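You operate a simulated robot arm through the tools that you are given. There is no shell and no other tool.

Carry out the task below with a simulated robot arm. There is one attempt and no reset: what you move stays moved.

TASK
Switch off and unplug the pump, shut its valve, unscrew the blue cap.
Fine: pump switch before the black plug; plug and red valve before the cap; lay that plug and the cap on the ledge.
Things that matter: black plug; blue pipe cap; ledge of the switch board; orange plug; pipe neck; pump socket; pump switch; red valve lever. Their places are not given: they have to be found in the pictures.

The check looks at the end state, three seconds after you hand in, the way a careful person would. Anything else that was tipped, shoved, dropped, spilled or broken makes it a failure. Lids that push on must go on centred and level and be pressed home; caps that screw on are set level and turned clockwise until they are tight.

THE ROBOT
A 7-joint arm with a fingered hand, fixed in place. Base frame: the origin is at the foot of the arm, x ahead of it, y to its left, z up. Lengths are in mm, angles in degrees, forces in N, time in s.
With the tool pointing down near the work surface it reaches from about 300 to 740 mm from the base axis. Its first joint turns from -166.0 to 166.0 degrees. Payload 4 kg.
Tool frame: the origin (TCP) lies between the finger pads and is the grasp point; the fingertips stand 26 mm ahead of it; z points along the fingers, y is the line along which they close. Largest opening 132 mm; the body of the gripper starts 73 mm behind the TCP. The gripper is a hand of 4 fingers: y runs from the thumb to the fingers, the wrist lies at [0, 0, -239] in the tool frame, and closing takes about 1.5 s.
Orientation is told as [roll, pitch, yaw] about the base's x, y, z axes, in that order, counted from this pose: with the fingers straight down and closing along the base's y, the tool's x points along the base's -x, its y along +y and its z along -z.

THE INTERFACE
- The arm moves only by the tool jog_arm. Its argument "deltas" is a list of rows, each a list of 7 numbers: the turn, a rotation vector about the tool's x, y, z in rad, then the shift along the tool's x, y, z in mm, then the gripper command, from -1 (shut) to 1 (fully open), values between in proportion. In form: [[wx, wy, wz, dx, dy, dz, grip], ...]. A call has 1 to 20 rows; each row is the pose to reach, as a shift and turn from the pose commanded when the call began, along the tool's axes at that moment. A row lasts 0.2 s, in which the tool goes at most 50 mm and 8.6 degrees; a call with a longer step from one row to the next is refused whole, and so is a gripper value outside its range. Where a pose cannot be reached the arm comes as near as it can. A force on the tool above 40 N (or 10 N above the force at the start of the call, whichever is more), or a blocked arm, ends the call early, and 0.2 s more pass. The fingers move at their own pace (about 72 mm/s each) and stop on an object; they squeeze with about 29 N. The grip force told is the motor's: it shows also when the fingers shut on nothing. Time passes only in rows, and 0.2 s behind the last, so rows that repeat a pose let the fingers close. The reply holds the time, the measured pose of the TCP, the force on the tool along the base axes, the opening and the grip force, in the units named above and with some noise, with the torque about the TCP (base axes, N m) and any sound that the robot's microphone picked up, and new pictures: "pictures" is both (left out), scene, wrist or none.
- Cameras (640 x 400 px; columns grow to the right, rows downward): "scene" is fixed at [398, 648.8, 1624.5]; the picture's right is [-0.99, -0.17, 0.00], its down [-0.12, 0.71, -0.69] and it looks along [0.12, -0.68, -0.73] (base axes); focal length 218 px, centre (320, 200). "wrist" rides on the gripper at [68, 2, -97] in the tool frame; the picture's right is [-0.03, 1.00, 0.00], its down [-0.82, -0.02, -0.58] and it looks along [-0.58, -0.01, 0.82] (tool axes); focal length 270 px, centre (320, 200).
- lift_body(by): slides the trunk up (or, below 0, down) by that many mm; the arm rides with it, the base frame stays. It gives what a move gives, with no picture.
- set_grasp(shape): the hand has 4 fingers and takes this shape, open, in about a second: jaw (thumb against the fingers, like two jaws); tri (thumb and two fingers); tip (a fingertip pinch); poke (one finger out to press); point (the index stretched); flat (the hand flat); cup (the hand cupped); fist (a fist). The gripper value then closes the fingers along that shape, each until it touches; the sizes above hold for jaw. It gives what a move gives, with no picture.
- point_at(camera, pixels): there is no depth. For up to 12 entries [column, row, z] of the newest picture of that camera ("zoom" is the newest enlarged one), the place [x, y] in the base frame at which the ray of that pixel passes the height z, good to about 3 mm. The clock stands still meanwhile.
- enlarge(camera, box): a new picture of the part [left, top, right, bottom] of that camera's present view, enlarged. The clock stands still meanwhile.
- sign_off(): hands the job in; it is judged then, once.

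Leave the gripper open and the arm clear of the work at the hand-in unless told otherwise.

The tools are called after "Call:" as a command line: name --pt "numbers of a row" for each row, then --argument value for the rest, lists and objects as JSON in quotes. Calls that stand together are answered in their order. jog_arm: Moves the arm, as the interface text tells. Its arguments: {"type":"object","properties":{"deltas":{"type":"array"},"pictures":{"type":"string","enum":["both","scene","wrist","none"]}},"required":["deltas"]} The other tools are called the same way: lift_body (by) slides the trunk up or down; set_grasp (shape) gives the hand a shape; point_at (camera, pixels) gives the place at which the rays of pixels pass given heights; enlarge (camera, box) takes an enlarged picture of a part of a camera's view; sign_off () hands the job in.

At the start:

```text
time: 0.0
ee_pos: [410.7, -50.7, 1370.0]
ee_rot: [0.0, 0.0, 0.1]
contact_force: [0.1, 0.0, -0.6]
wrist_torque: [0.01, -0.03, -0.03]
width: 132.0
finger_force: 0.0
shape: jaw
trunk travel left (down, up): [-525.0, 65.0]
```

scene: 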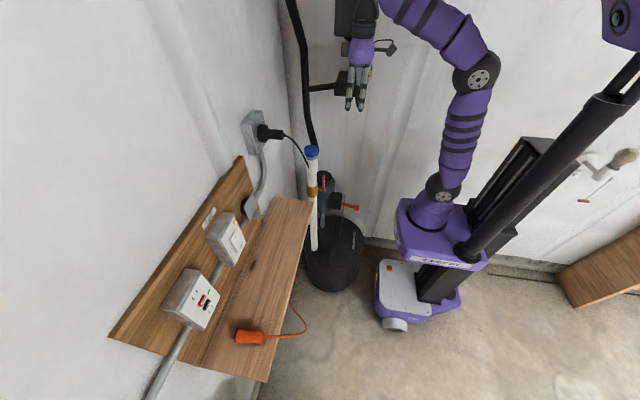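
wrist: 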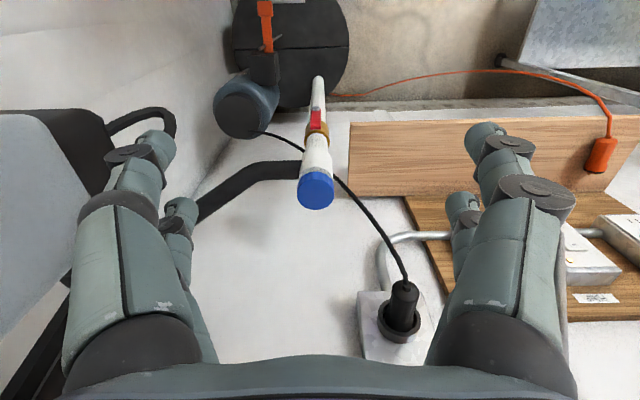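

I see a wall board with two switch boxes on the left of the scene picture, a ledge, a black plug in a grey socket around (265,132), a white pipe with blue cap at (312,152), and an orange plug on the ledge at (250,337). I'll enlarge several areas first.

Call:
enlarge --camera "scene" --box '[220, 90, 380, 190]'

Call:
enlarge --camera "scene" --box '[140, 190, 300, 290]'

Call:
enlarge --camera "scene" --box '[140, 260, 300, 360]'

Call:
enlarge --camera "wrist" --box '[200, 0, 440, 150]'

Call:
enlarge --camera "wrist" --box '[280, 110, 640, 335]'

```text
4.00 times, centred on (300, 140) of scene
```

zoom: 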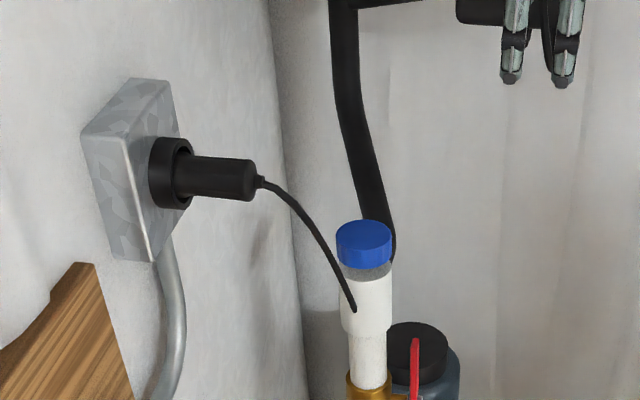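

```text
4.00 times, centred on (220, 240) of scene
```

zoom: 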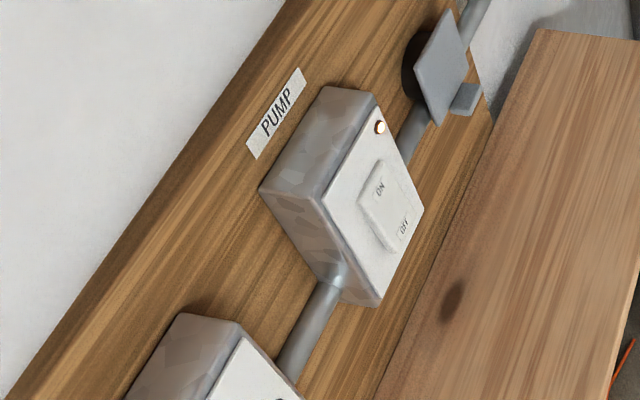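

```text
4.00 times, centred on (220, 310) of scene
```

zoom: 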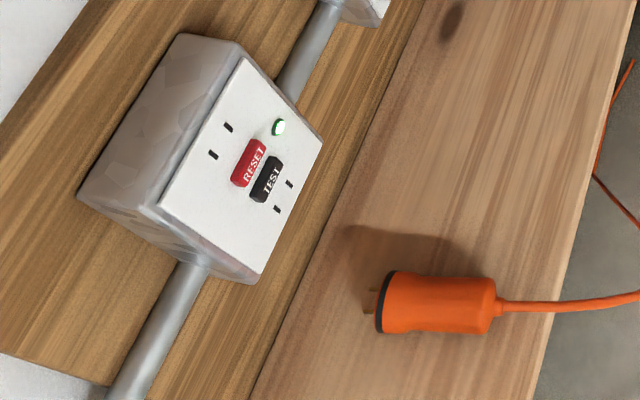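

```text
2.67 times, centred on (320, 75) of wrist
```

zoom: 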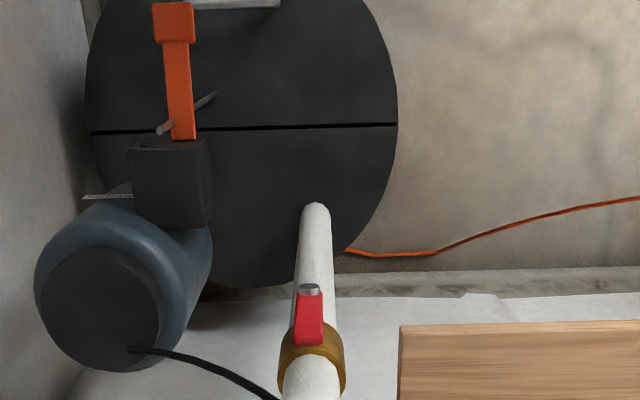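

```text
1.78 times, centred on (460, 222) of wrist
```

zoom: 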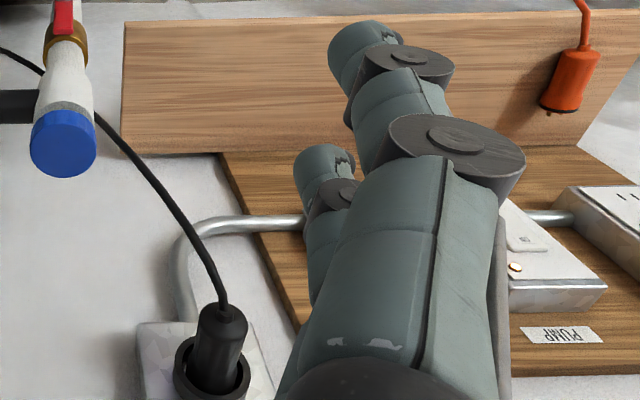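

Next I zoom in on the valve near (318,190) in the scene picture, the pump switch near (232,235) and the cap in the wrist view.

Call:
enlarge --camera "scene" --box '[280, 140, 360, 190]'

Call:
enlarge --camera "scene" --box '[280, 165, 376, 225]'

Call:
enlarge --camera "wrist" --box '[270, 80, 366, 140]'

Call:
enlarge --camera "wrist" --box '[240, 120, 400, 220]'

Call:
enlarge --camera "scene" --box '[200, 205, 264, 245]'

```text
8.00 times, centred on (320, 165) of scene
```

zoom: 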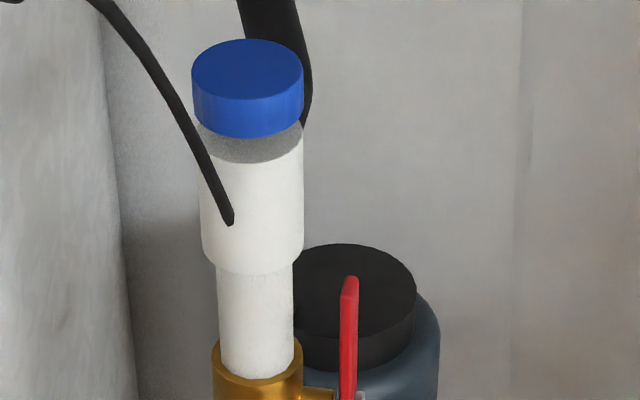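

```text
6.67 times, centred on (328, 195) of scene
```

zoom: 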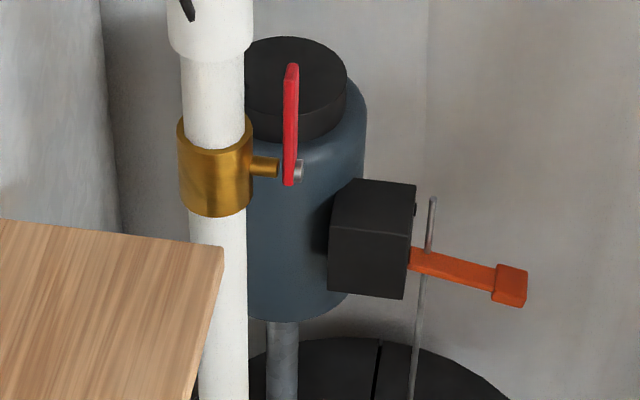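

```text
6.67 times, centred on (318, 110) of wrist
```

zoom: 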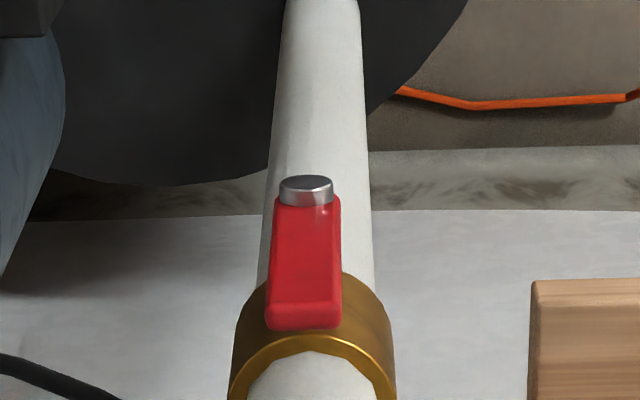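

```text
4.00 times, centred on (320, 170) of wrist
```

zoom: 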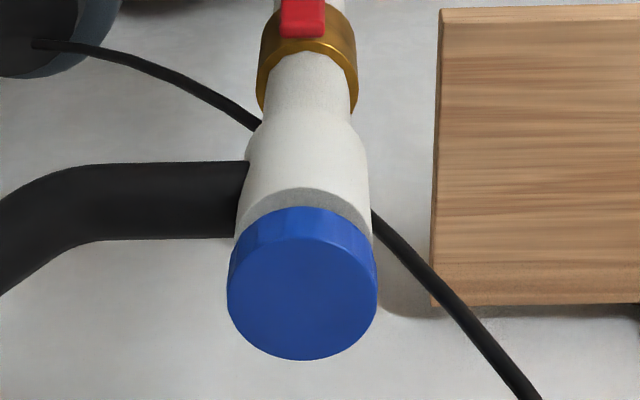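

```text
10.00 times, centred on (232, 225) of scene
```

zoom: 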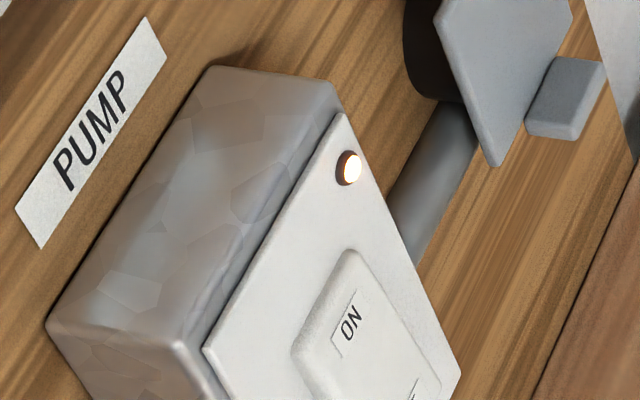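

I have enough pixel features. I'll get rays for matching points in both cameras (cap top, lever top, lever pivot, plug cable end, plug base, switch lamp) at two heights for triangulating.

Call:
point_at --camera "scene" --pixels '[[311, 148.75, 1000], [311, 148.75, 1300], [323.65, 174.9, 900], [323.65, 174.9, 1200], [325, 190.5, 900], [325, 190.5, 1200], [284.5, 135.75, 1100], [284.5, 135.75, 1400], [262.5, 133, 1100], [262.5, 133, 1400], [234.75, 221.75, 900], [234.75, 221.75, 1200]]'

Call:
point_at --camera "wrist" --pixels '[[315.75, 194.5, 1000], [315.75, 194.5, 1300], [315.75, 128, 900], [315.75, 128, 1200], [315.75, 108.5, 900], [315.75, 108.5, 1200], [405, 283.8, 1100], [405, 283.8, 1400], [399.3, 320.3, 1100], [399.3, 320.3, 1400], [569.6, 259.7, 900], [569.6, 259.7, 1200]]'

Call:
point_at --camera "scene" --pixels '[[234.5, 236.75, 1000], [234.5, 236.75, 1200], [240.75, 246.75, 1000], [240.75, 246.75, 1200], [275, 200, 900], [275, 200, 1200], [314, 199, 900], [314, 199, 1200], [247, 170, 900], [247, 170, 1200], [250, 337, 900], [250, 337, 1200]]'

```text
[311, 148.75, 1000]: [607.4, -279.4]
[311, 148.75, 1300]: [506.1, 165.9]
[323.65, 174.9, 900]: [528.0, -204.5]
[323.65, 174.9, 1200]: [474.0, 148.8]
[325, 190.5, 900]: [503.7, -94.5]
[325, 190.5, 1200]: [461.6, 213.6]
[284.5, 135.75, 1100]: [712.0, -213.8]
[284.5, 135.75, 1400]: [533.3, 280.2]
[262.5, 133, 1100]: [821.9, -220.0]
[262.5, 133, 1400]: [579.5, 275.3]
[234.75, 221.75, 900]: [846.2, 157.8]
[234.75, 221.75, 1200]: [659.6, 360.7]
```

```text
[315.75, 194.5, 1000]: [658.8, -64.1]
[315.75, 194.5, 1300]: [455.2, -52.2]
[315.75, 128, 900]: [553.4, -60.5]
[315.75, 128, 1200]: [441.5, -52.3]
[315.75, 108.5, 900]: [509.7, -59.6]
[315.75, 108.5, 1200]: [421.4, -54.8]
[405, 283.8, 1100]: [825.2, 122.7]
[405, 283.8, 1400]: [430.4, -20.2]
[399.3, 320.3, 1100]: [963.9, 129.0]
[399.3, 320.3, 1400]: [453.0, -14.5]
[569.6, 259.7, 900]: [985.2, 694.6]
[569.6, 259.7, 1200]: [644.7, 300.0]
```

```text
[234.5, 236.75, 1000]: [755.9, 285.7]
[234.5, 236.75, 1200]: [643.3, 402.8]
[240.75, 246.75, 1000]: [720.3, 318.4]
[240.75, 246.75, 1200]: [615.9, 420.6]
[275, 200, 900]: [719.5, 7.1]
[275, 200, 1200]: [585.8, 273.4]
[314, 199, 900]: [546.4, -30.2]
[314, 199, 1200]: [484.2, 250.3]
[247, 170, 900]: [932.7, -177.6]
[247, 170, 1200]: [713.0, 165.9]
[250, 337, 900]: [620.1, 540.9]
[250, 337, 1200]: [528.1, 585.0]
```

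Triangulated so far: cap top about (557,-58,1149); lever top (506,-57,1025) and pivot (499,-59,934); plug cable end (617,47,1258) with base near x=687; switch lamp (679,340,1170). Now I locate the ledge corners: scene (313.3,202.2) matches wrist (349.5,122.4), plus the rear corner, front-left corner and orange plug.

Call:
point_at --camera "scene" --pixels '[[313.3, 202.2, 900], [313.3, 202.2, 1100], [275.5, 197.5, 900], [275.5, 197.5, 1100], [265, 382, 900], [265, 382, 1100], [250, 337, 900], [250, 337, 1100], [187, 362, 900], [187, 362, 1100]]'

Call:
point_at --camera "wrist" --pixels '[[349.5, 122.4, 900], [349.5, 122.4, 1100], [348, 195, 900], [348, 195, 1100], [600, 155, 900], [600, 155, 1100]]'

```text
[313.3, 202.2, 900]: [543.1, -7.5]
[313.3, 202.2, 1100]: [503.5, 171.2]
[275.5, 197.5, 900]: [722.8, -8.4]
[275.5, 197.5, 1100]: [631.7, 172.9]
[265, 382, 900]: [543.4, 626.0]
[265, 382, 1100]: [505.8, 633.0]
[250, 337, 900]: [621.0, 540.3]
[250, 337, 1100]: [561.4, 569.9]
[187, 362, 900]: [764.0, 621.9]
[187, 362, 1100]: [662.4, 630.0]
```

```text
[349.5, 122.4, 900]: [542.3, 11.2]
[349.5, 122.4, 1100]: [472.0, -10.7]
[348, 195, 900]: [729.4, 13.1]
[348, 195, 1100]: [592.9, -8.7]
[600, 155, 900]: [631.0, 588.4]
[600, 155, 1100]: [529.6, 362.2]
```

The ledge top is at about z=919, spanning x 538–714 and y 10–628; the orange plug sits around (610,546). Before moving I look at the hand itself in the scene at (358,80).

Call:
enlarge --camera "scene" --box '[310, 20, 438, 100]'

```text
5.00 times, centred on (374, 60) of scene
```

zoom: 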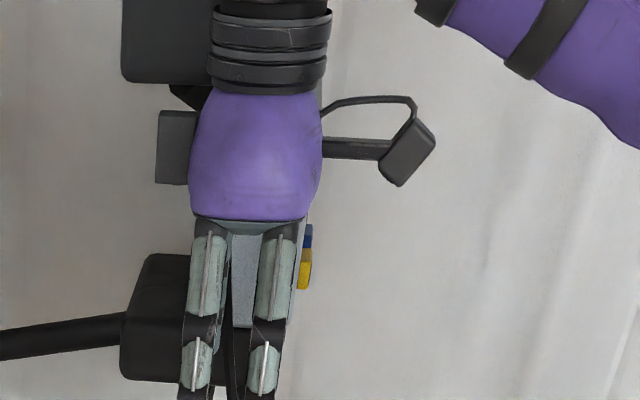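

The hand points down now. I turn it to point forward (+x) by -90° about the tool's y, while moving it left and slightly down to about (430,100,1250), well away from the wall.

Call:
jog_arm --pt "0 -0.1428 0 -2 14 11 1" --pt "0 -0.2856 0 -4 27 22 1" --pt "0 -0.4284 0 -5 41 33 1" --pt "0 -0.5712 0 -7 55 44 1" --pt "0 -0.714 0 -9 68 55 1" --pt "0 -0.8568 0 -11 82 65 1" --pt "0 -0.9996 0 -13 95 76 1" --pt "0 -1.1424 0 -15 109 87 1" --pt "0 -1.2852 0 -16 123 98 1" --pt "0 -1.428 0 -18 136 109 1" --pt "0 -1.5708 0 -20 150 120 1" --pt "0 -1.5708 0 -20 150 120 1"

```text
time: 2.4
ee_pos: [431.0, 81.8, 1307.1]
ee_rot: [84.8, -78.1, -81.0]
contact_force: [0.2, 0.0, -0.7]
wrist_torque: [0.01, -0.01, -0.01]
width: 132.1
finger_force: 0.1
shape: jaw
out of reach, approached as far as the arm can: row 10, 11
trunk travel left (down, up): [-525.0, 65.0]
stopped in row 11: the arm was blocked; the commanded pose is now the measured one
```

scene: 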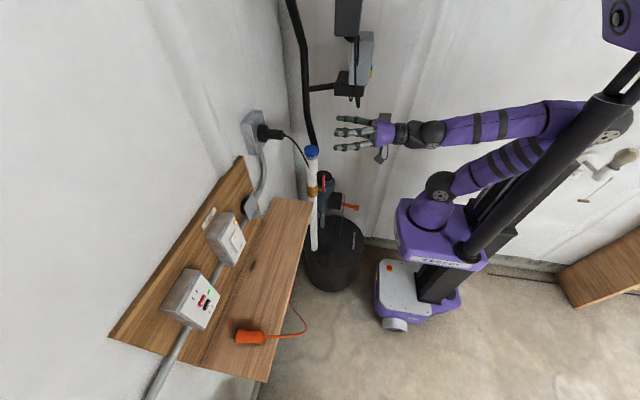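
wrist: 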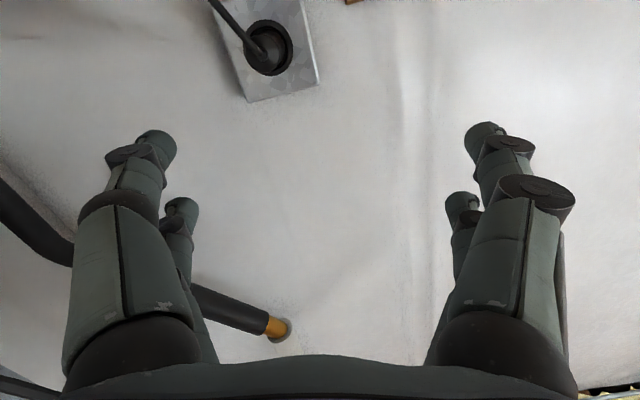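

The hand now points nearly forward (about 12° of roll left over); it was too tightly folded. Now I move out to about (500,340,1150), facing the switch box, and square the orientation.

Call:
jog_arm --pt "0.007 -0.002 -0.021 20 22 9 1" --pt "0.014 -0.004 -0.041 41 43 18 1" --pt "0.021 -0.006 -0.062 61 65 27 1" --pt "0.028 -0.008 -0.082 82 86 36 1" --pt "0.035 -0.01 -0.103 102 108 45 1" --pt "0.041 -0.012 -0.123 122 129 54 1" --pt "0.048 -0.014 -0.144 143 151 63 1" --pt "0.055 -0.016 -0.164 163 172 72 1" --pt "0.062 -0.018 -0.185 184 194 80 1" --pt "0.069 -0.0195 -0.2056 204 216 89 1" --pt "0.069 -0.0195 -0.2056 204 216 89 1"

```text
time: 2.9
ee_pos: [431.2, 75.4, 1322.0]
ee_rot: [97.1, -70.4, -94.3]
contact_force: [0.8, -0.3, -0.4]
wrist_torque: [0.01, -0.01, 0.0]
width: 132.1
finger_force: 0.0
shape: jaw
trunk travel left (down, up): [-525.0, 65.0]
stopped in row 2: the arm was blocked; the commanded pose is now the measured one
```

scene: 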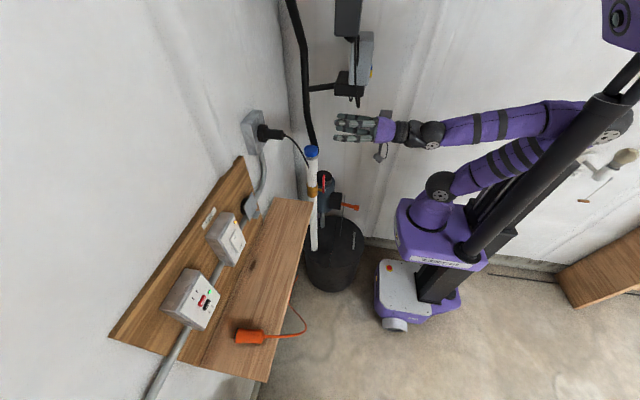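
wrist: 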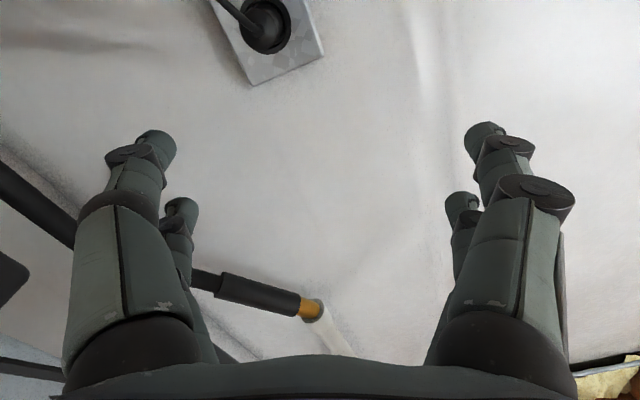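

The arm was blocked again, probably the elbow link against the mast. I move straight forward (+x) about 80 mm and slightly left to unfold it, without any rotation.

Call:
jog_arm --pt "0 0 0 3 7 16 1" --pt "0 0 0 6 13 33 1" --pt "0 0 0 9 20 49 1" --pt "0 0 0 12 27 65 1" --pt "0 0 0 15 33 81 1" --pictures "scene"

```text
time: 3.6
ee_pos: [437.6, 160.4, 1322.4]
ee_rot: [97.8, -70.5, -84.9]
contact_force: [-0.1, -0.7, -0.8]
wrist_torque: [0.0, -0.02, 0.04]
width: 131.7
finger_force: 0.1
shape: jaw
trunk travel left (down, up): [-525.0, 65.0]
stopped in row 3: the arm was blocked; the commanded pose is now the measured one
```

scene: 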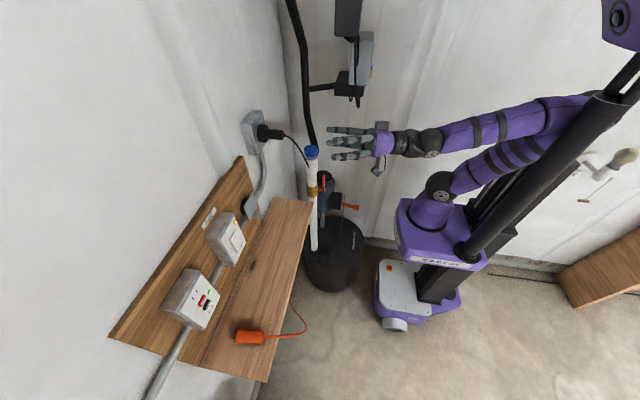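

The elbow is still jamming against the mast. I raise the hand about 100 mm and push it forward 60 mm, which stretches the arm and brings the elbow off the mast.

Call:
jog_arm --pt "0 0 0 -16 3 10 1" --pt "0 0 0 -32 7 21 1" --pt "0 0 0 -48 10 31 1" --pt "0 0 0 -64 13 42 1" --pt "0 0 0 -80 17 52 1" --pt "0 0 0 -96 20 63 1" --pictures "scene"

```text
time: 5.0
ee_pos: [498.0, 159.3, 1421.9]
ee_rot: [97.9, -70.6, -85.0]
contact_force: [0.9, 0.4, -0.4]
wrist_torque: [-0.01, 0.01, 0.03]
width: 131.8
finger_force: 0.0
shape: jaw
trunk travel left (down, up): [-525.0, 65.0]
```

scene: 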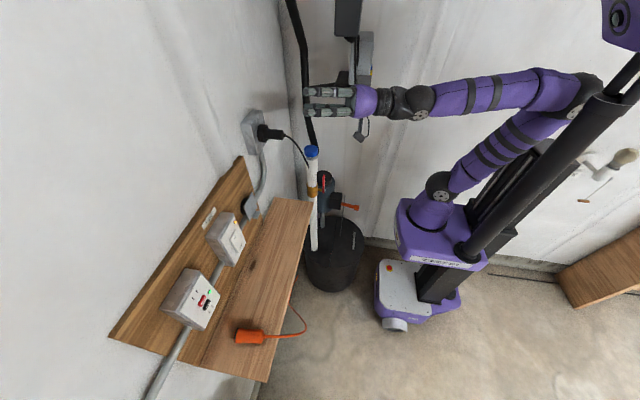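

The arm moved freely to (498,159,1422). Now I lower the trunk by 250 mm so the arm can work more stretched out; the hand will be around z=1172, in front of bare wall.

Call:
lift_body --by -250

```text
time: 7.6
ee_pos: [497.8, 160.5, 1171.3]
ee_rot: [98.0, -70.5, -85.0]
contact_force: [0.0, 0.8, -0.6]
wrist_torque: [0.01, 0.01, 0.02]
width: 132.0
finger_force: 0.1
shape: jaw
trunk travel left (down, up): [-275.0, 315.0]
```

Trunk lowered. Now I square the hand (pointing straight ahead) and move to about (520,350,1130) to view the pump switch from the front.

Call:
jog_arm --pt "0.028 0.001 -0.043 13 20 8 1" --pt "0.056 0.002 -0.085 25 39 15 1" --pt "0.084 0.003 -0.128 38 59 23 1" --pt "0.112 0.004 -0.17 51 78 30 1" --pt "0.139 0.005 -0.213 63 98 38 1" --pt "0.167 0.006 -0.256 76 117 46 1" --pt "0.195 0.007 -0.298 89 137 53 1" --pt "0.223 0.008 -0.341 101 156 61 1" --pt "0.223 0.008 -0.341 101 156 61 1"

```text
time: 8.2
ee_pos: [479.5, 277.4, 1138.3]
ee_rot: [83.3, -69.7, -61.2]
contact_force: [-0.2, -0.3, 0.6]
wrist_torque: [0.02, 0.05, 0.0]
width: 132.0
finger_force: 0.2
shape: jaw
trunk travel left (down, up): [-275.0, 315.0]
stopped in row 2: the arm was blocked; the commanded pose is now the measured one
```

scene: 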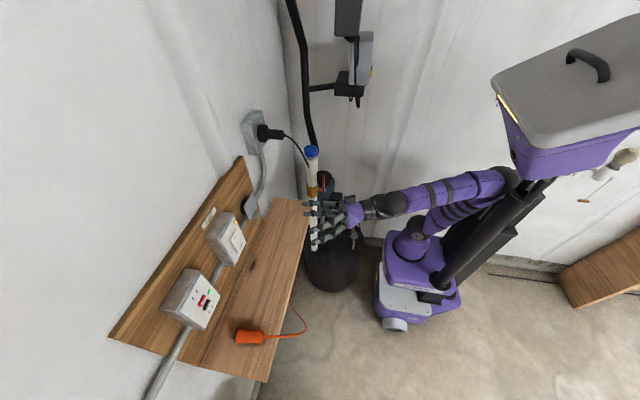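
wrist: 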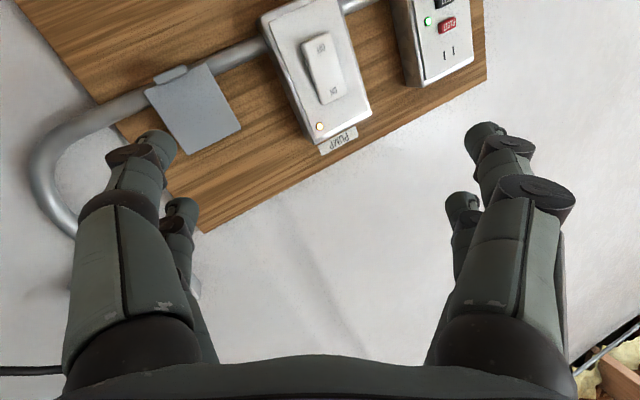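

The elbow sits against the mast when the hand is held this close in. I first stretch the arm out: forward, left and up by about (60,25,60), then lower the trunk further.

Call:
jog_arm --pt "0 0 0 -15 5 16 1" --pt "0 0 0 -29 11 31 1" --pt "0 0 0 -44 16 47 1" --pt "0 0 0 -59 22 63 1" --pictures "none"

Call:
lift_body --by -100

```text
time: 9.2
ee_pos: [539.6, 302.5, 1199.6]
ee_rot: [83.2, -70.1, -61.2]
contact_force: [0.1, 1.1, 1.4]
wrist_torque: [0.03, 0.03, 0.0]
width: 131.9
finger_force: 0.1
shape: jaw
trunk travel left (down, up): [-275.0, 315.0]
```

```text
time: 10.5
ee_pos: [538.7, 302.2, 1098.8]
ee_rot: [83.3, -70.0, -61.2]
contact_force: [0.5, -0.2, -0.3]
wrist_torque: [-0.02, -0.01, 0.0]
width: 131.8
finger_force: 0.1
shape: jaw
trunk travel left (down, up): [-175.0, 415.0]
```

Now at (539,302,1099). I square the hand to point straight ahead and shift it to about (560,355,1115), opposite the switch, with the tips still ~90 mm from the plate.

Call:
jog_arm --pt "0.064 -0.018 -0.057 0 7 7 1" --pt "0.127 -0.036 -0.113 -1 15 13 1" --pt "0.191 -0.054 -0.17 -1 22 20 1" --pt "0.255 -0.072 -0.227 -2 30 26 1" --pt "0.318 -0.09 -0.283 -2 37 33 1" --pt "0.382 -0.108 -0.34 -2 44 39 1" --pt "0.382 -0.108 -0.34 -2 44 39 1"

```text
time: 12.1
ee_pos: [560.8, 356.8, 1114.4]
ee_rot: [-104.0, -89.6, 103.9]
contact_force: [-0.7, 0.1, -0.5]
wrist_torque: [-0.02, -0.01, 0.01]
width: 132.2
finger_force: 0.0
shape: jaw
trunk travel left (down, up): [-175.0, 415.0]
```

scene: 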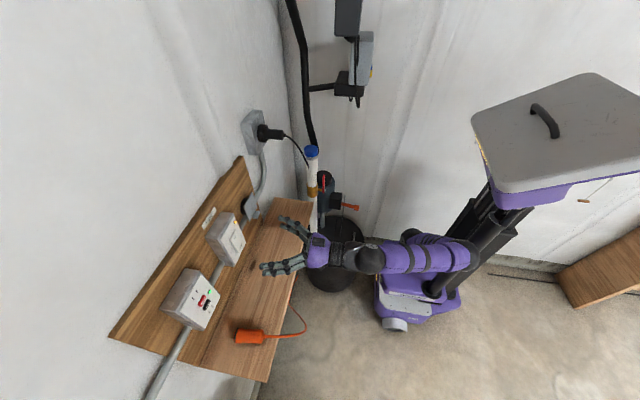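
wrist: 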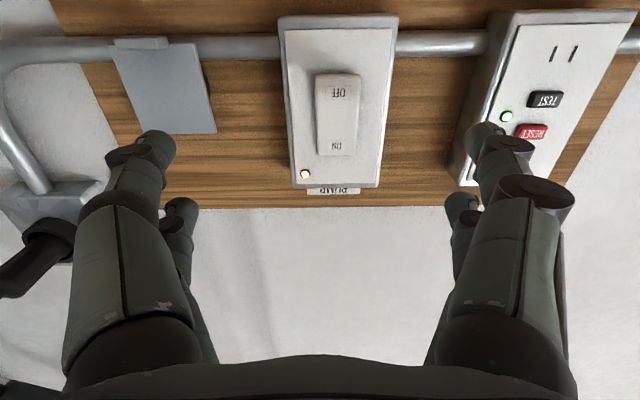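

The hand is square now. In the upside-down wrist view the rocker is plain: OFF at (338,93) → about (680,372,1099), ON at (338,146) → z≈1142. I shape the hand to poke.

Call:
set_grasp --shape "poke"

Call:
enlarge --camera "wrist" --box '[0, 0, 640, 400]'

Call:
enlarge --camera "scene" --box '[200, 190, 360, 290]'

```text
time: 13.0
ee_pos: [561.2, 356.1, 1114.8]
ee_rot: [-104.7, -89.6, 104.5]
contact_force: [-0.1, 0.2, 0.0]
wrist_torque: [-0.05, 0.03, -0.01]
width: 0.0
finger_force: 0.0
shape: poke
trunk travel left (down, up): [-175.0, 415.0]
```

```text
1.00 times, centred on (320, 200) of wrist (not enlarged: the box is as wide or as high as the picture)
```

zoom: 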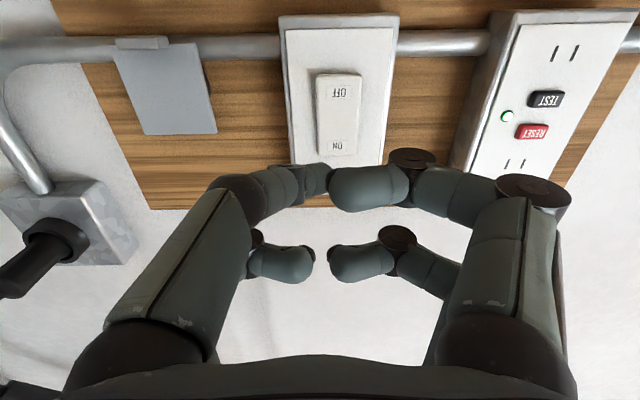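

```text
4.00 times, centred on (280, 240) of scene
```

zoom: 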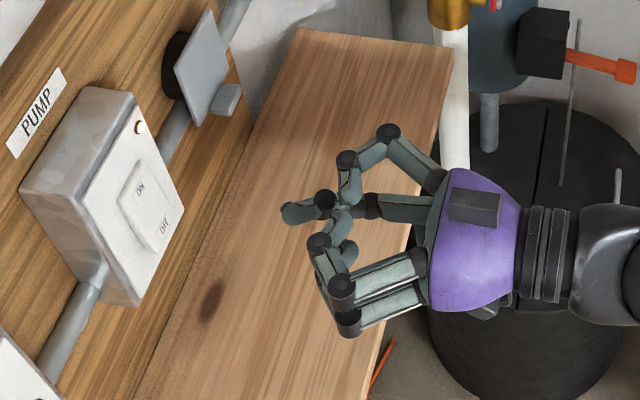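

The scene zoom shows one finger stretched ahead; its tip triangulates to about (583,356,1117), i.e. on the tool axis ~24 mm ahead of the TCP. I align it with the OFF end (y≈372, z≈1095) and approach to about 30 mm off the plate.

Call:
jog_arm --pt "0 0 0 10 8 10 1" --pt "0 0 0 20 16 20 1" --pt "0 0 0 20 16 40 1" --pt "0 0 0 20 16 55 1"

Call:
enlarge --camera "scene" --box '[200, 205, 296, 265]'

Call:
enlarge --camera "wrist" --box '[200, 0, 456, 160]'

```text
time: 14.0
ee_pos: [616.4, 371.6, 1094.4]
ee_rot: [-106.7, -89.6, 106.6]
contact_force: [0.3, 0.2, 0.6]
wrist_torque: [0.05, 0.0, 0.02]
width: 0.0
finger_force: 0.1
shape: poke
trunk travel left (down, up): [-175.0, 415.0]
```

scene: 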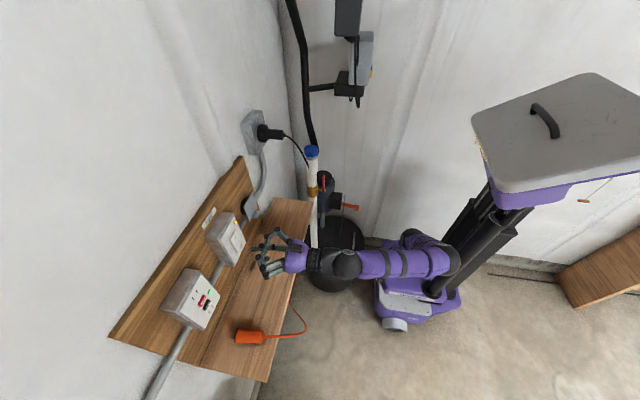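
wrist: 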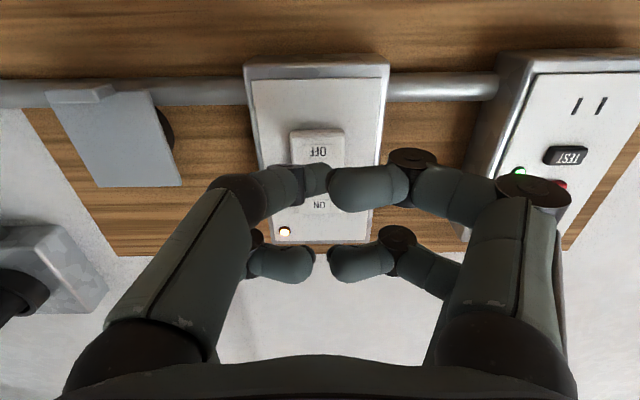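

```text
6.67 times, centred on (248, 235) of scene
```

zoom: 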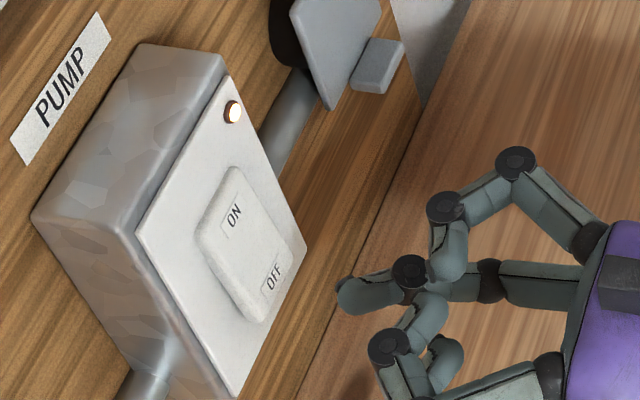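

```text
2.50 times, centred on (328, 80) of wrist
```

zoom: 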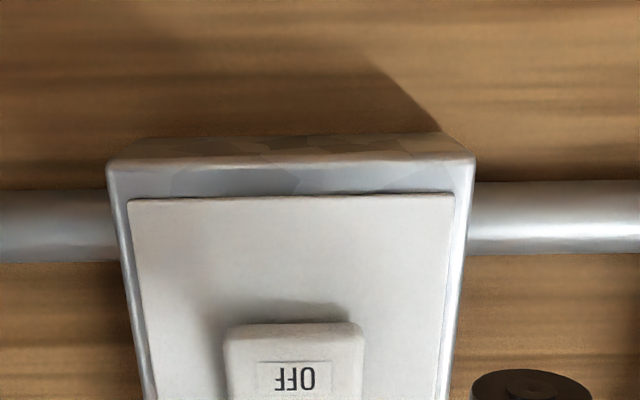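

OFF now sits at (318,152) in the wrist view, straight ahead of the fingertip (tip ≈ (638,372,1099)). I lower 3 mm and push forward in small steps until it presses the OFF end.

Call:
jog_arm --pt "0 0 0 3 0 12 1" --pt "0 0 0 3 0 22 1" --pt "0 0 0 3 0 28 1" --pt "0 0 0 3 0 32 1" --pt "0 0 0 3 0 36 1" --pt "0 0 0 3 0 40 1"

Call:
enlarge --camera "scene" --box '[200, 205, 296, 265]'

```text
time: 15.4
ee_pos: [650.2, 371.0, 1092.2]
ee_rot: [-69.3, -89.7, 69.0]
contact_force: [-37.4, -10.0, -8.4]
wrist_torque: [-0.01, 0.29, -0.26]
width: 0.1
finger_force: 0.1
shape: poke
trunk travel left (down, up): [-175.0, 415.0]
stopped in row 6: the force on the tool passed its limit at 44 N (the readings are from after the stop); the commanded pose is now the measured one
```

scene: 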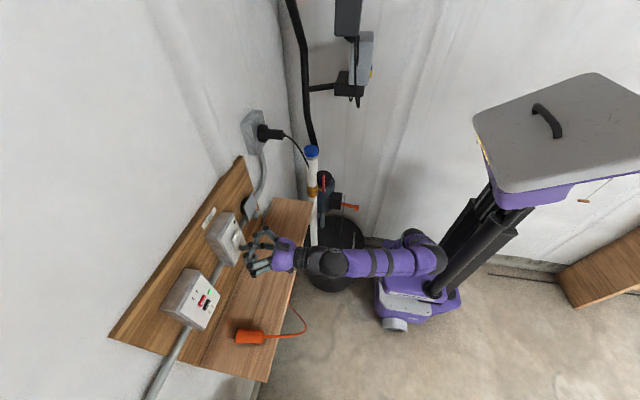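
wrist: 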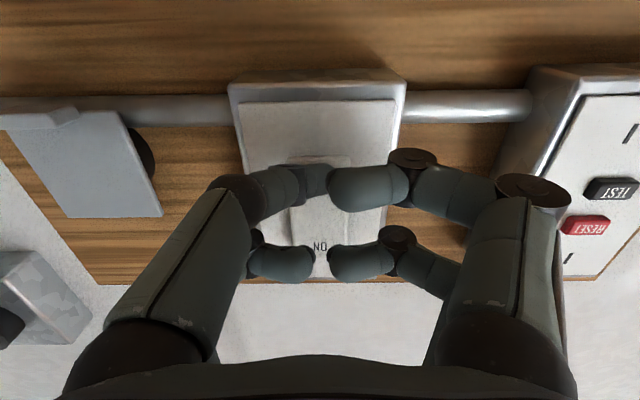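

```text
6.67 times, centred on (248, 235) of scene
```

zoom: 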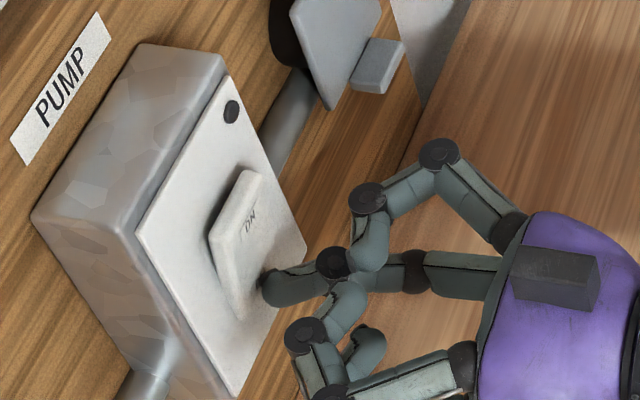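

The lamp has gone dark and the ON end of the rocker now stands out: the pump is off. I back straight off 70 mm.

Call:
jog_arm --pt "0 0 0 0 0 -20 1" --pt "0 0 0 0 0 -45 1" --pt "0 0 0 0 0 -70 1"

Call:
enlarge --camera "scene" --box '[200, 205, 296, 265]'

```text
time: 16.2
ee_pos: [585.3, 371.6, 1089.4]
ee_rot: [-70.6, -89.6, 70.3]
contact_force: [-0.8, -0.7, 0.3]
wrist_torque: [0.0, -0.02, 0.0]
width: 0.0
finger_force: 0.0
shape: poke
trunk travel left (down, up): [-175.0, 415.0]
```

scene: 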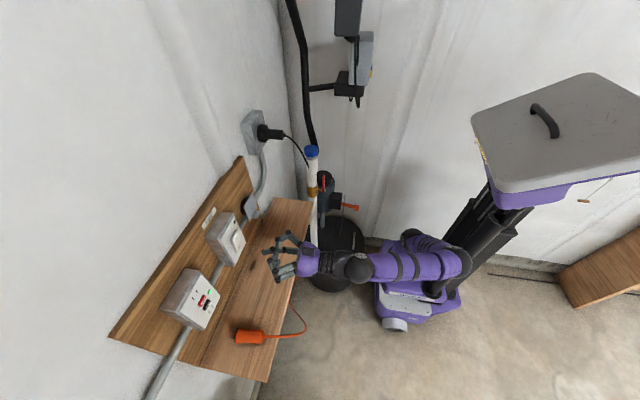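
wrist: 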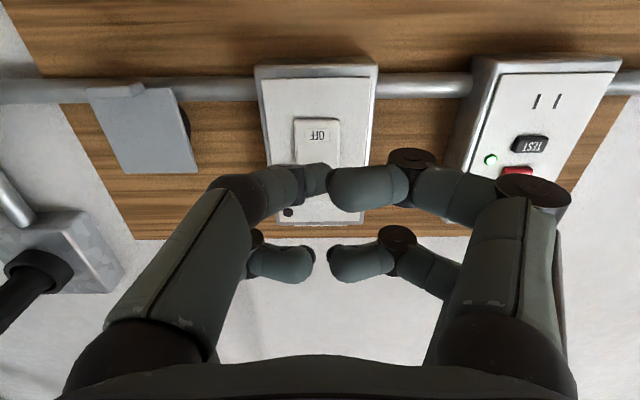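

```text
6.67 times, centred on (248, 235) of scene
```

zoom: 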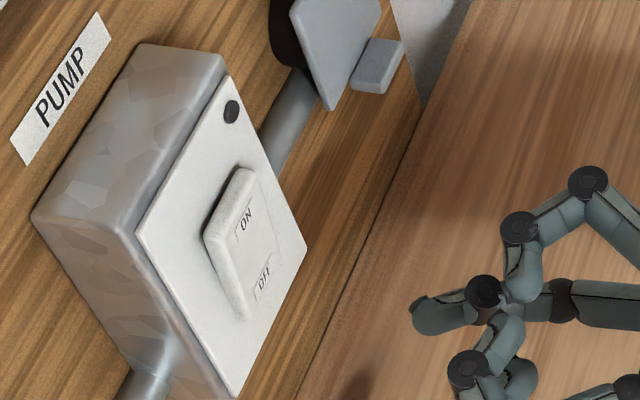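

The switch stays OFF. Next is the black plug. I return the hand to jaw shape and raise the trunk 250 mm (hand in free space, will be at z≈1339).

Call:
set_grasp --shape "jaw"

Call:
lift_body --by 250

```text
time: 17.1
ee_pos: [584.6, 372.5, 1088.7]
ee_rot: [-71.1, -89.6, 70.9]
contact_force: [-0.2, -0.1, 0.9]
wrist_torque: [0.01, 0.0, 0.02]
width: 131.9
finger_force: 0.0
shape: jaw
trunk travel left (down, up): [-175.0, 415.0]
```

```text
time: 19.7
ee_pos: [584.4, 371.7, 1339.8]
ee_rot: [-70.6, -89.5, 70.5]
contact_force: [-0.1, -0.1, -0.6]
wrist_torque: [0.02, 0.01, 0.0]
width: 132.0
finger_force: 0.0
shape: jaw
trunk travel left (down, up): [-425.0, 165.0]
```

Now I sweep right to y≈48 in front of the plug, staying at z≈1340, and tilt the hand back 45° so it points forward-down.

Call:
jog_arm --pt "0 0.079 0 0 -32 -2 1" --pt "0 0.157 0 0 -65 -4 1" --pt "0 0.236 0 0 -97 -6 1" --pt "0 0.314 0 0 -130 -8 1" --pt "0 0.393 0 0 -162 -10 1" --pt "0 0.471 0 0 -194 -12 1" --pt "0 0.55 0 0 -227 -14 1" --pt "0 0.628 0 0 -259 -16 1" --pt "0 0.707 0 0 -292 -18 1" --pt "0 0.785 0 0 -324 -20 1" --pt "0 0.785 0 0 -324 -20 1"

```text
time: 22.1
ee_pos: [561.7, 45.8, 1340.8]
ee_rot: [-0.5, -44.8, 0.1]
contact_force: [0.5, -0.3, -0.3]
wrist_torque: [0.03, 0.01, 0.0]
width: 131.8
finger_force: 0.1
shape: jaw
trunk travel left (down, up): [-425.0, 165.0]
```

scene: 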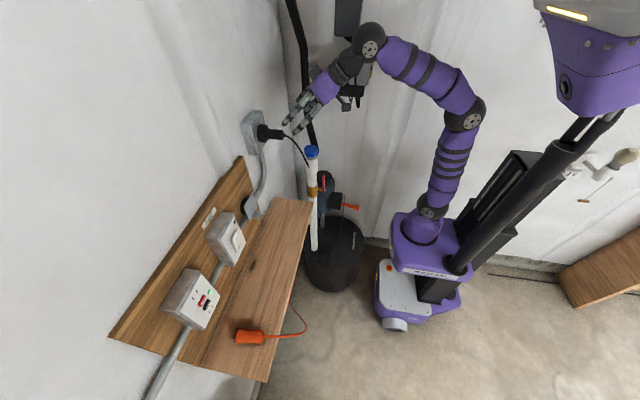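
wrist: 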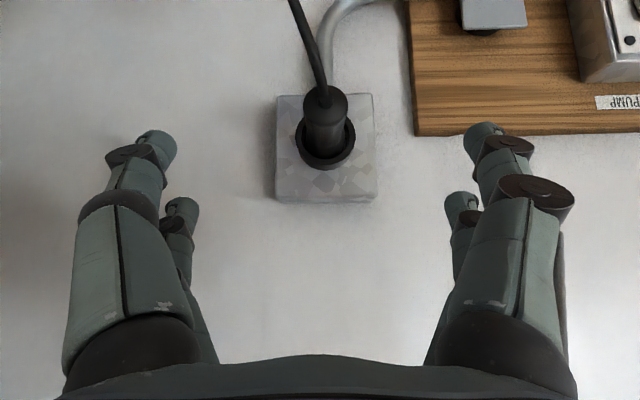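

The plug is right in front, at (324,115) in the wrist view. I zoom in and get rays from both cameras for its end and collar.

Call:
enlarge --camera "wrist" --box '[244, 70, 404, 170]'

Call:
enlarge --camera "scene" --box '[230, 90, 326, 150]'

```text
4.00 times, centred on (324, 120) of wrist
```

zoom: 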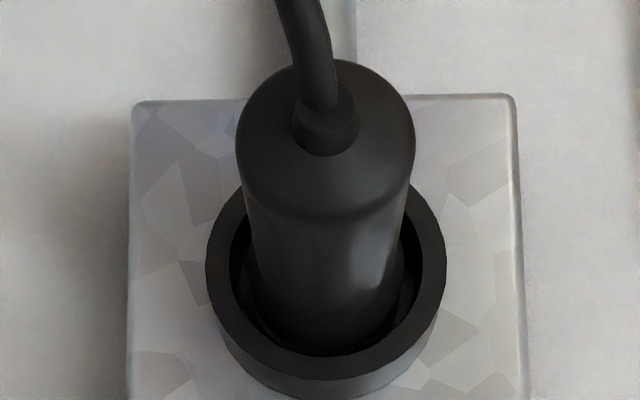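

```text
6.67 times, centred on (278, 120) of scene
```

zoom: 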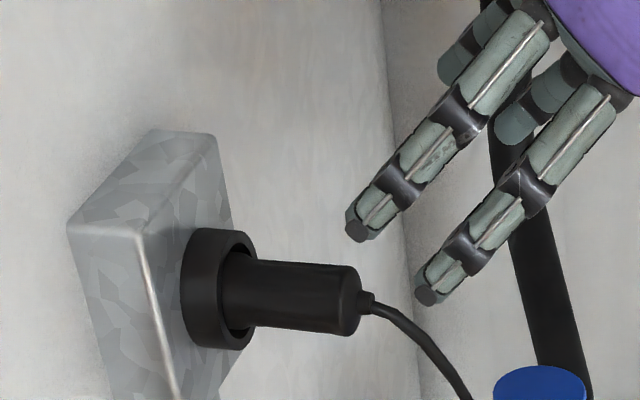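

The plug is about 31 mm thick, exposed from x≈617 to the collar at x≈680, axis near y=50, z=1262. The hand has two fingers per side about 43 mm apart, so a nearly vertical hand fits the plug best. I raise the trunk 150 mm to reach it from above.

Call:
lift_body --by 150

Call:
jog_arm --pt "0 0.087 0 7 1 27 1" --pt "0 0.173 0 14 1 53 1" --pt "0 0.26 0 21 2 80 1" --pt "0 0.347 0 28 3 107 1" --pt "0 0.433 0 35 3 133 1" --pt "0 0.52 0 42 4 160 1" --pt "0 0.52 0 42 4 160 1"

```text
time: 23.8
ee_pos: [562.6, 46.8, 1490.8]
ee_rot: [-0.5, -45.0, 0.0]
contact_force: [-0.8, 0.5, -0.4]
wrist_torque: [0.0, -0.04, 0.0]
width: 132.0
finger_force: 0.0
shape: jaw
trunk travel left (down, up): [-575.0, 15.0]
```

```text
time: 25.4
ee_pos: [645.0, 48.4, 1346.6]
ee_rot: [-0.4, -15.0, -0.1]
contact_force: [-0.3, 0.1, -0.7]
wrist_torque: [-0.02, -0.02, 0.01]
width: 132.0
finger_force: 0.0
shape: jaw
trunk travel left (down, up): [-575.0, 15.0]
```

scene: 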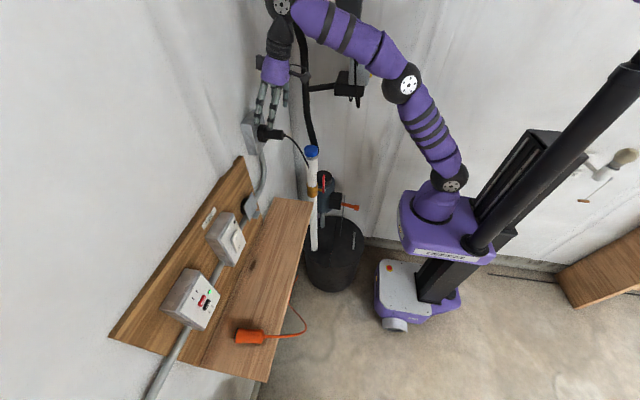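
wrist: 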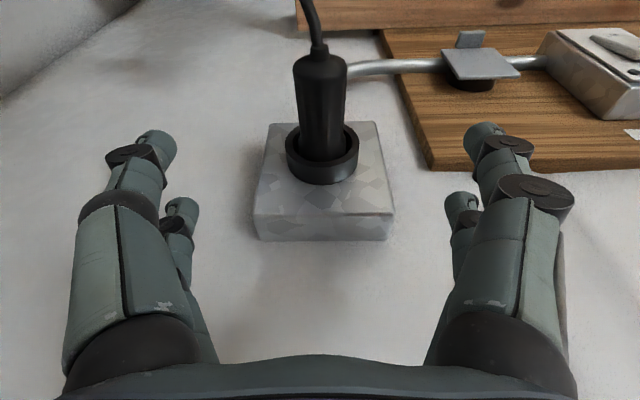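

The plug axis is at y≈51 from this view; collar front at x≈679. I straighten the hand to 5° from vertical and descend around the plug to TCP (640,51,1268), fingers still open.

Call:
jog_arm --pt "0 0.058 0 5 1 11 1" --pt "0 0.117 0 10 2 23 1" --pt "0 0.175 0 14 3 34 1" --pt "0 0.175 0 20 3 54 1" --pt "0 0.175 0 25 3 74 1" --pt "0 0.175 0 25 3 74 1"

Call:
enlarge --camera "scene" --box '[230, 90, 326, 150]'

```text
time: 26.8
ee_pos: [639.1, 52.7, 1268.3]
ee_rot: [-0.4, -5.0, -0.2]
contact_force: [-1.0, -0.1, 0.2]
wrist_torque: [0.01, 0.01, 0.01]
width: 132.0
finger_force: 0.1
shape: jaw
trunk travel left (down, up): [-575.0, 15.0]
```

scene: 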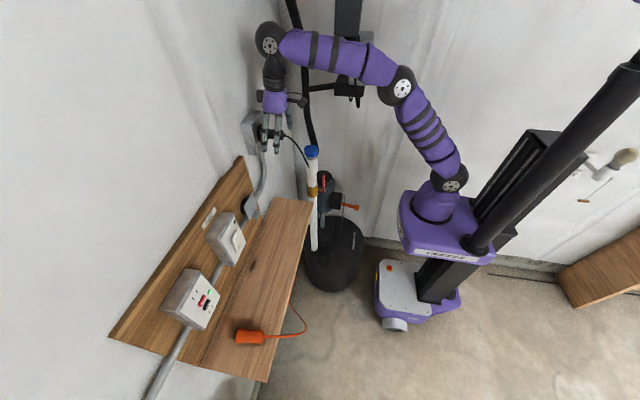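
wrist: 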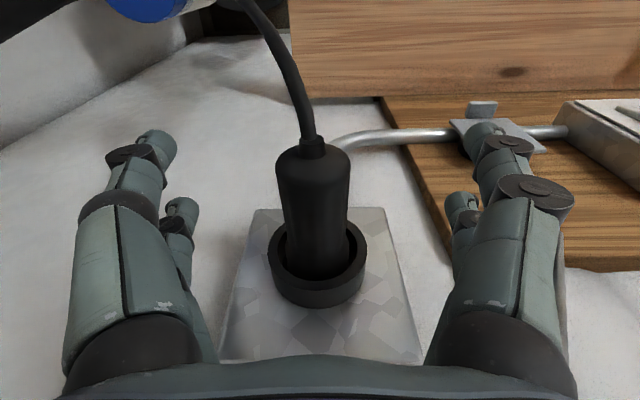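

```text
6.67 times, centred on (278, 120) of scene
```

zoom: 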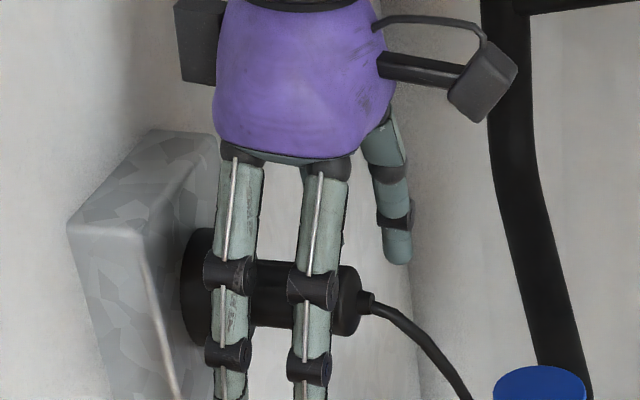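

The fingers straddle the plug; its centre is at column 314, so about 2 mm to the right. I shift 2 mm and close.

Call:
jog_arm --pt "0 0 0 0 -2 0 1" --pt "0 0 0 0 -2 0 -1" --pt "0 0 0 0 -2 0 -1" --pt "0 0 0 0 -2 0 -1" --pt "0 0 0 0 -2 0 -1" --pt "0 0 0 0 -2 0 -1" --pt "0 0 0 0 -2 0 -1" --pt "0 0 0 0 -2 0 -1" --pt "0 0 0 0 -2 0 -1" --pt "0 0 0 0 -2 0 -1"

Call:
enlarge --camera "scene" --box '[230, 90, 326, 150]'

```text
time: 29.0
ee_pos: [640.9, 50.6, 1270.4]
ee_rot: [-0.4, -5.1, -0.1]
contact_force: [-4.1, 0.0, -2.0]
wrist_torque: [-0.04, 0.06, 0.01]
width: 21.5
finger_force: 29.5
shape: jaw
trunk travel left (down, up): [-575.0, 15.0]
heard: snap
```

scene: 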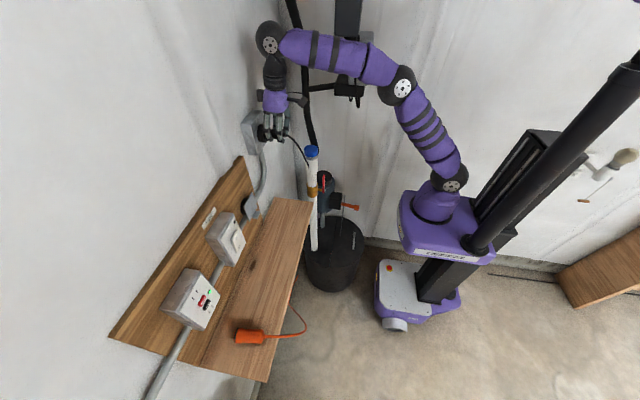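
wrist: 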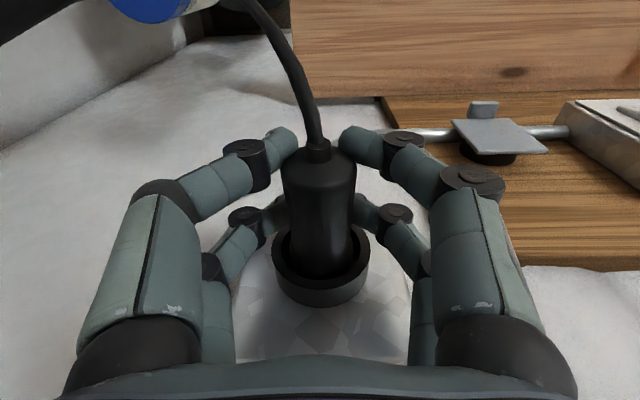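

```text
6.67 times, centred on (278, 120) of scene
```

zoom: 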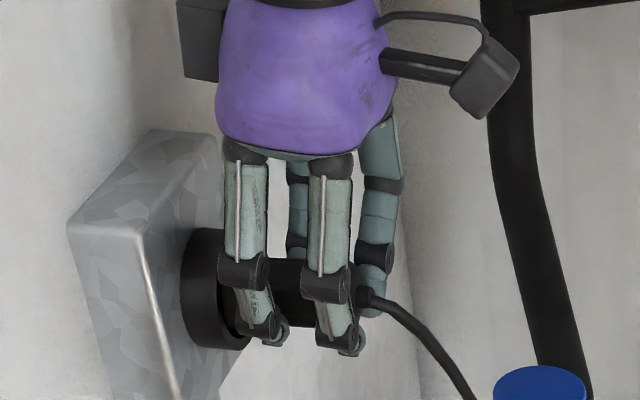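

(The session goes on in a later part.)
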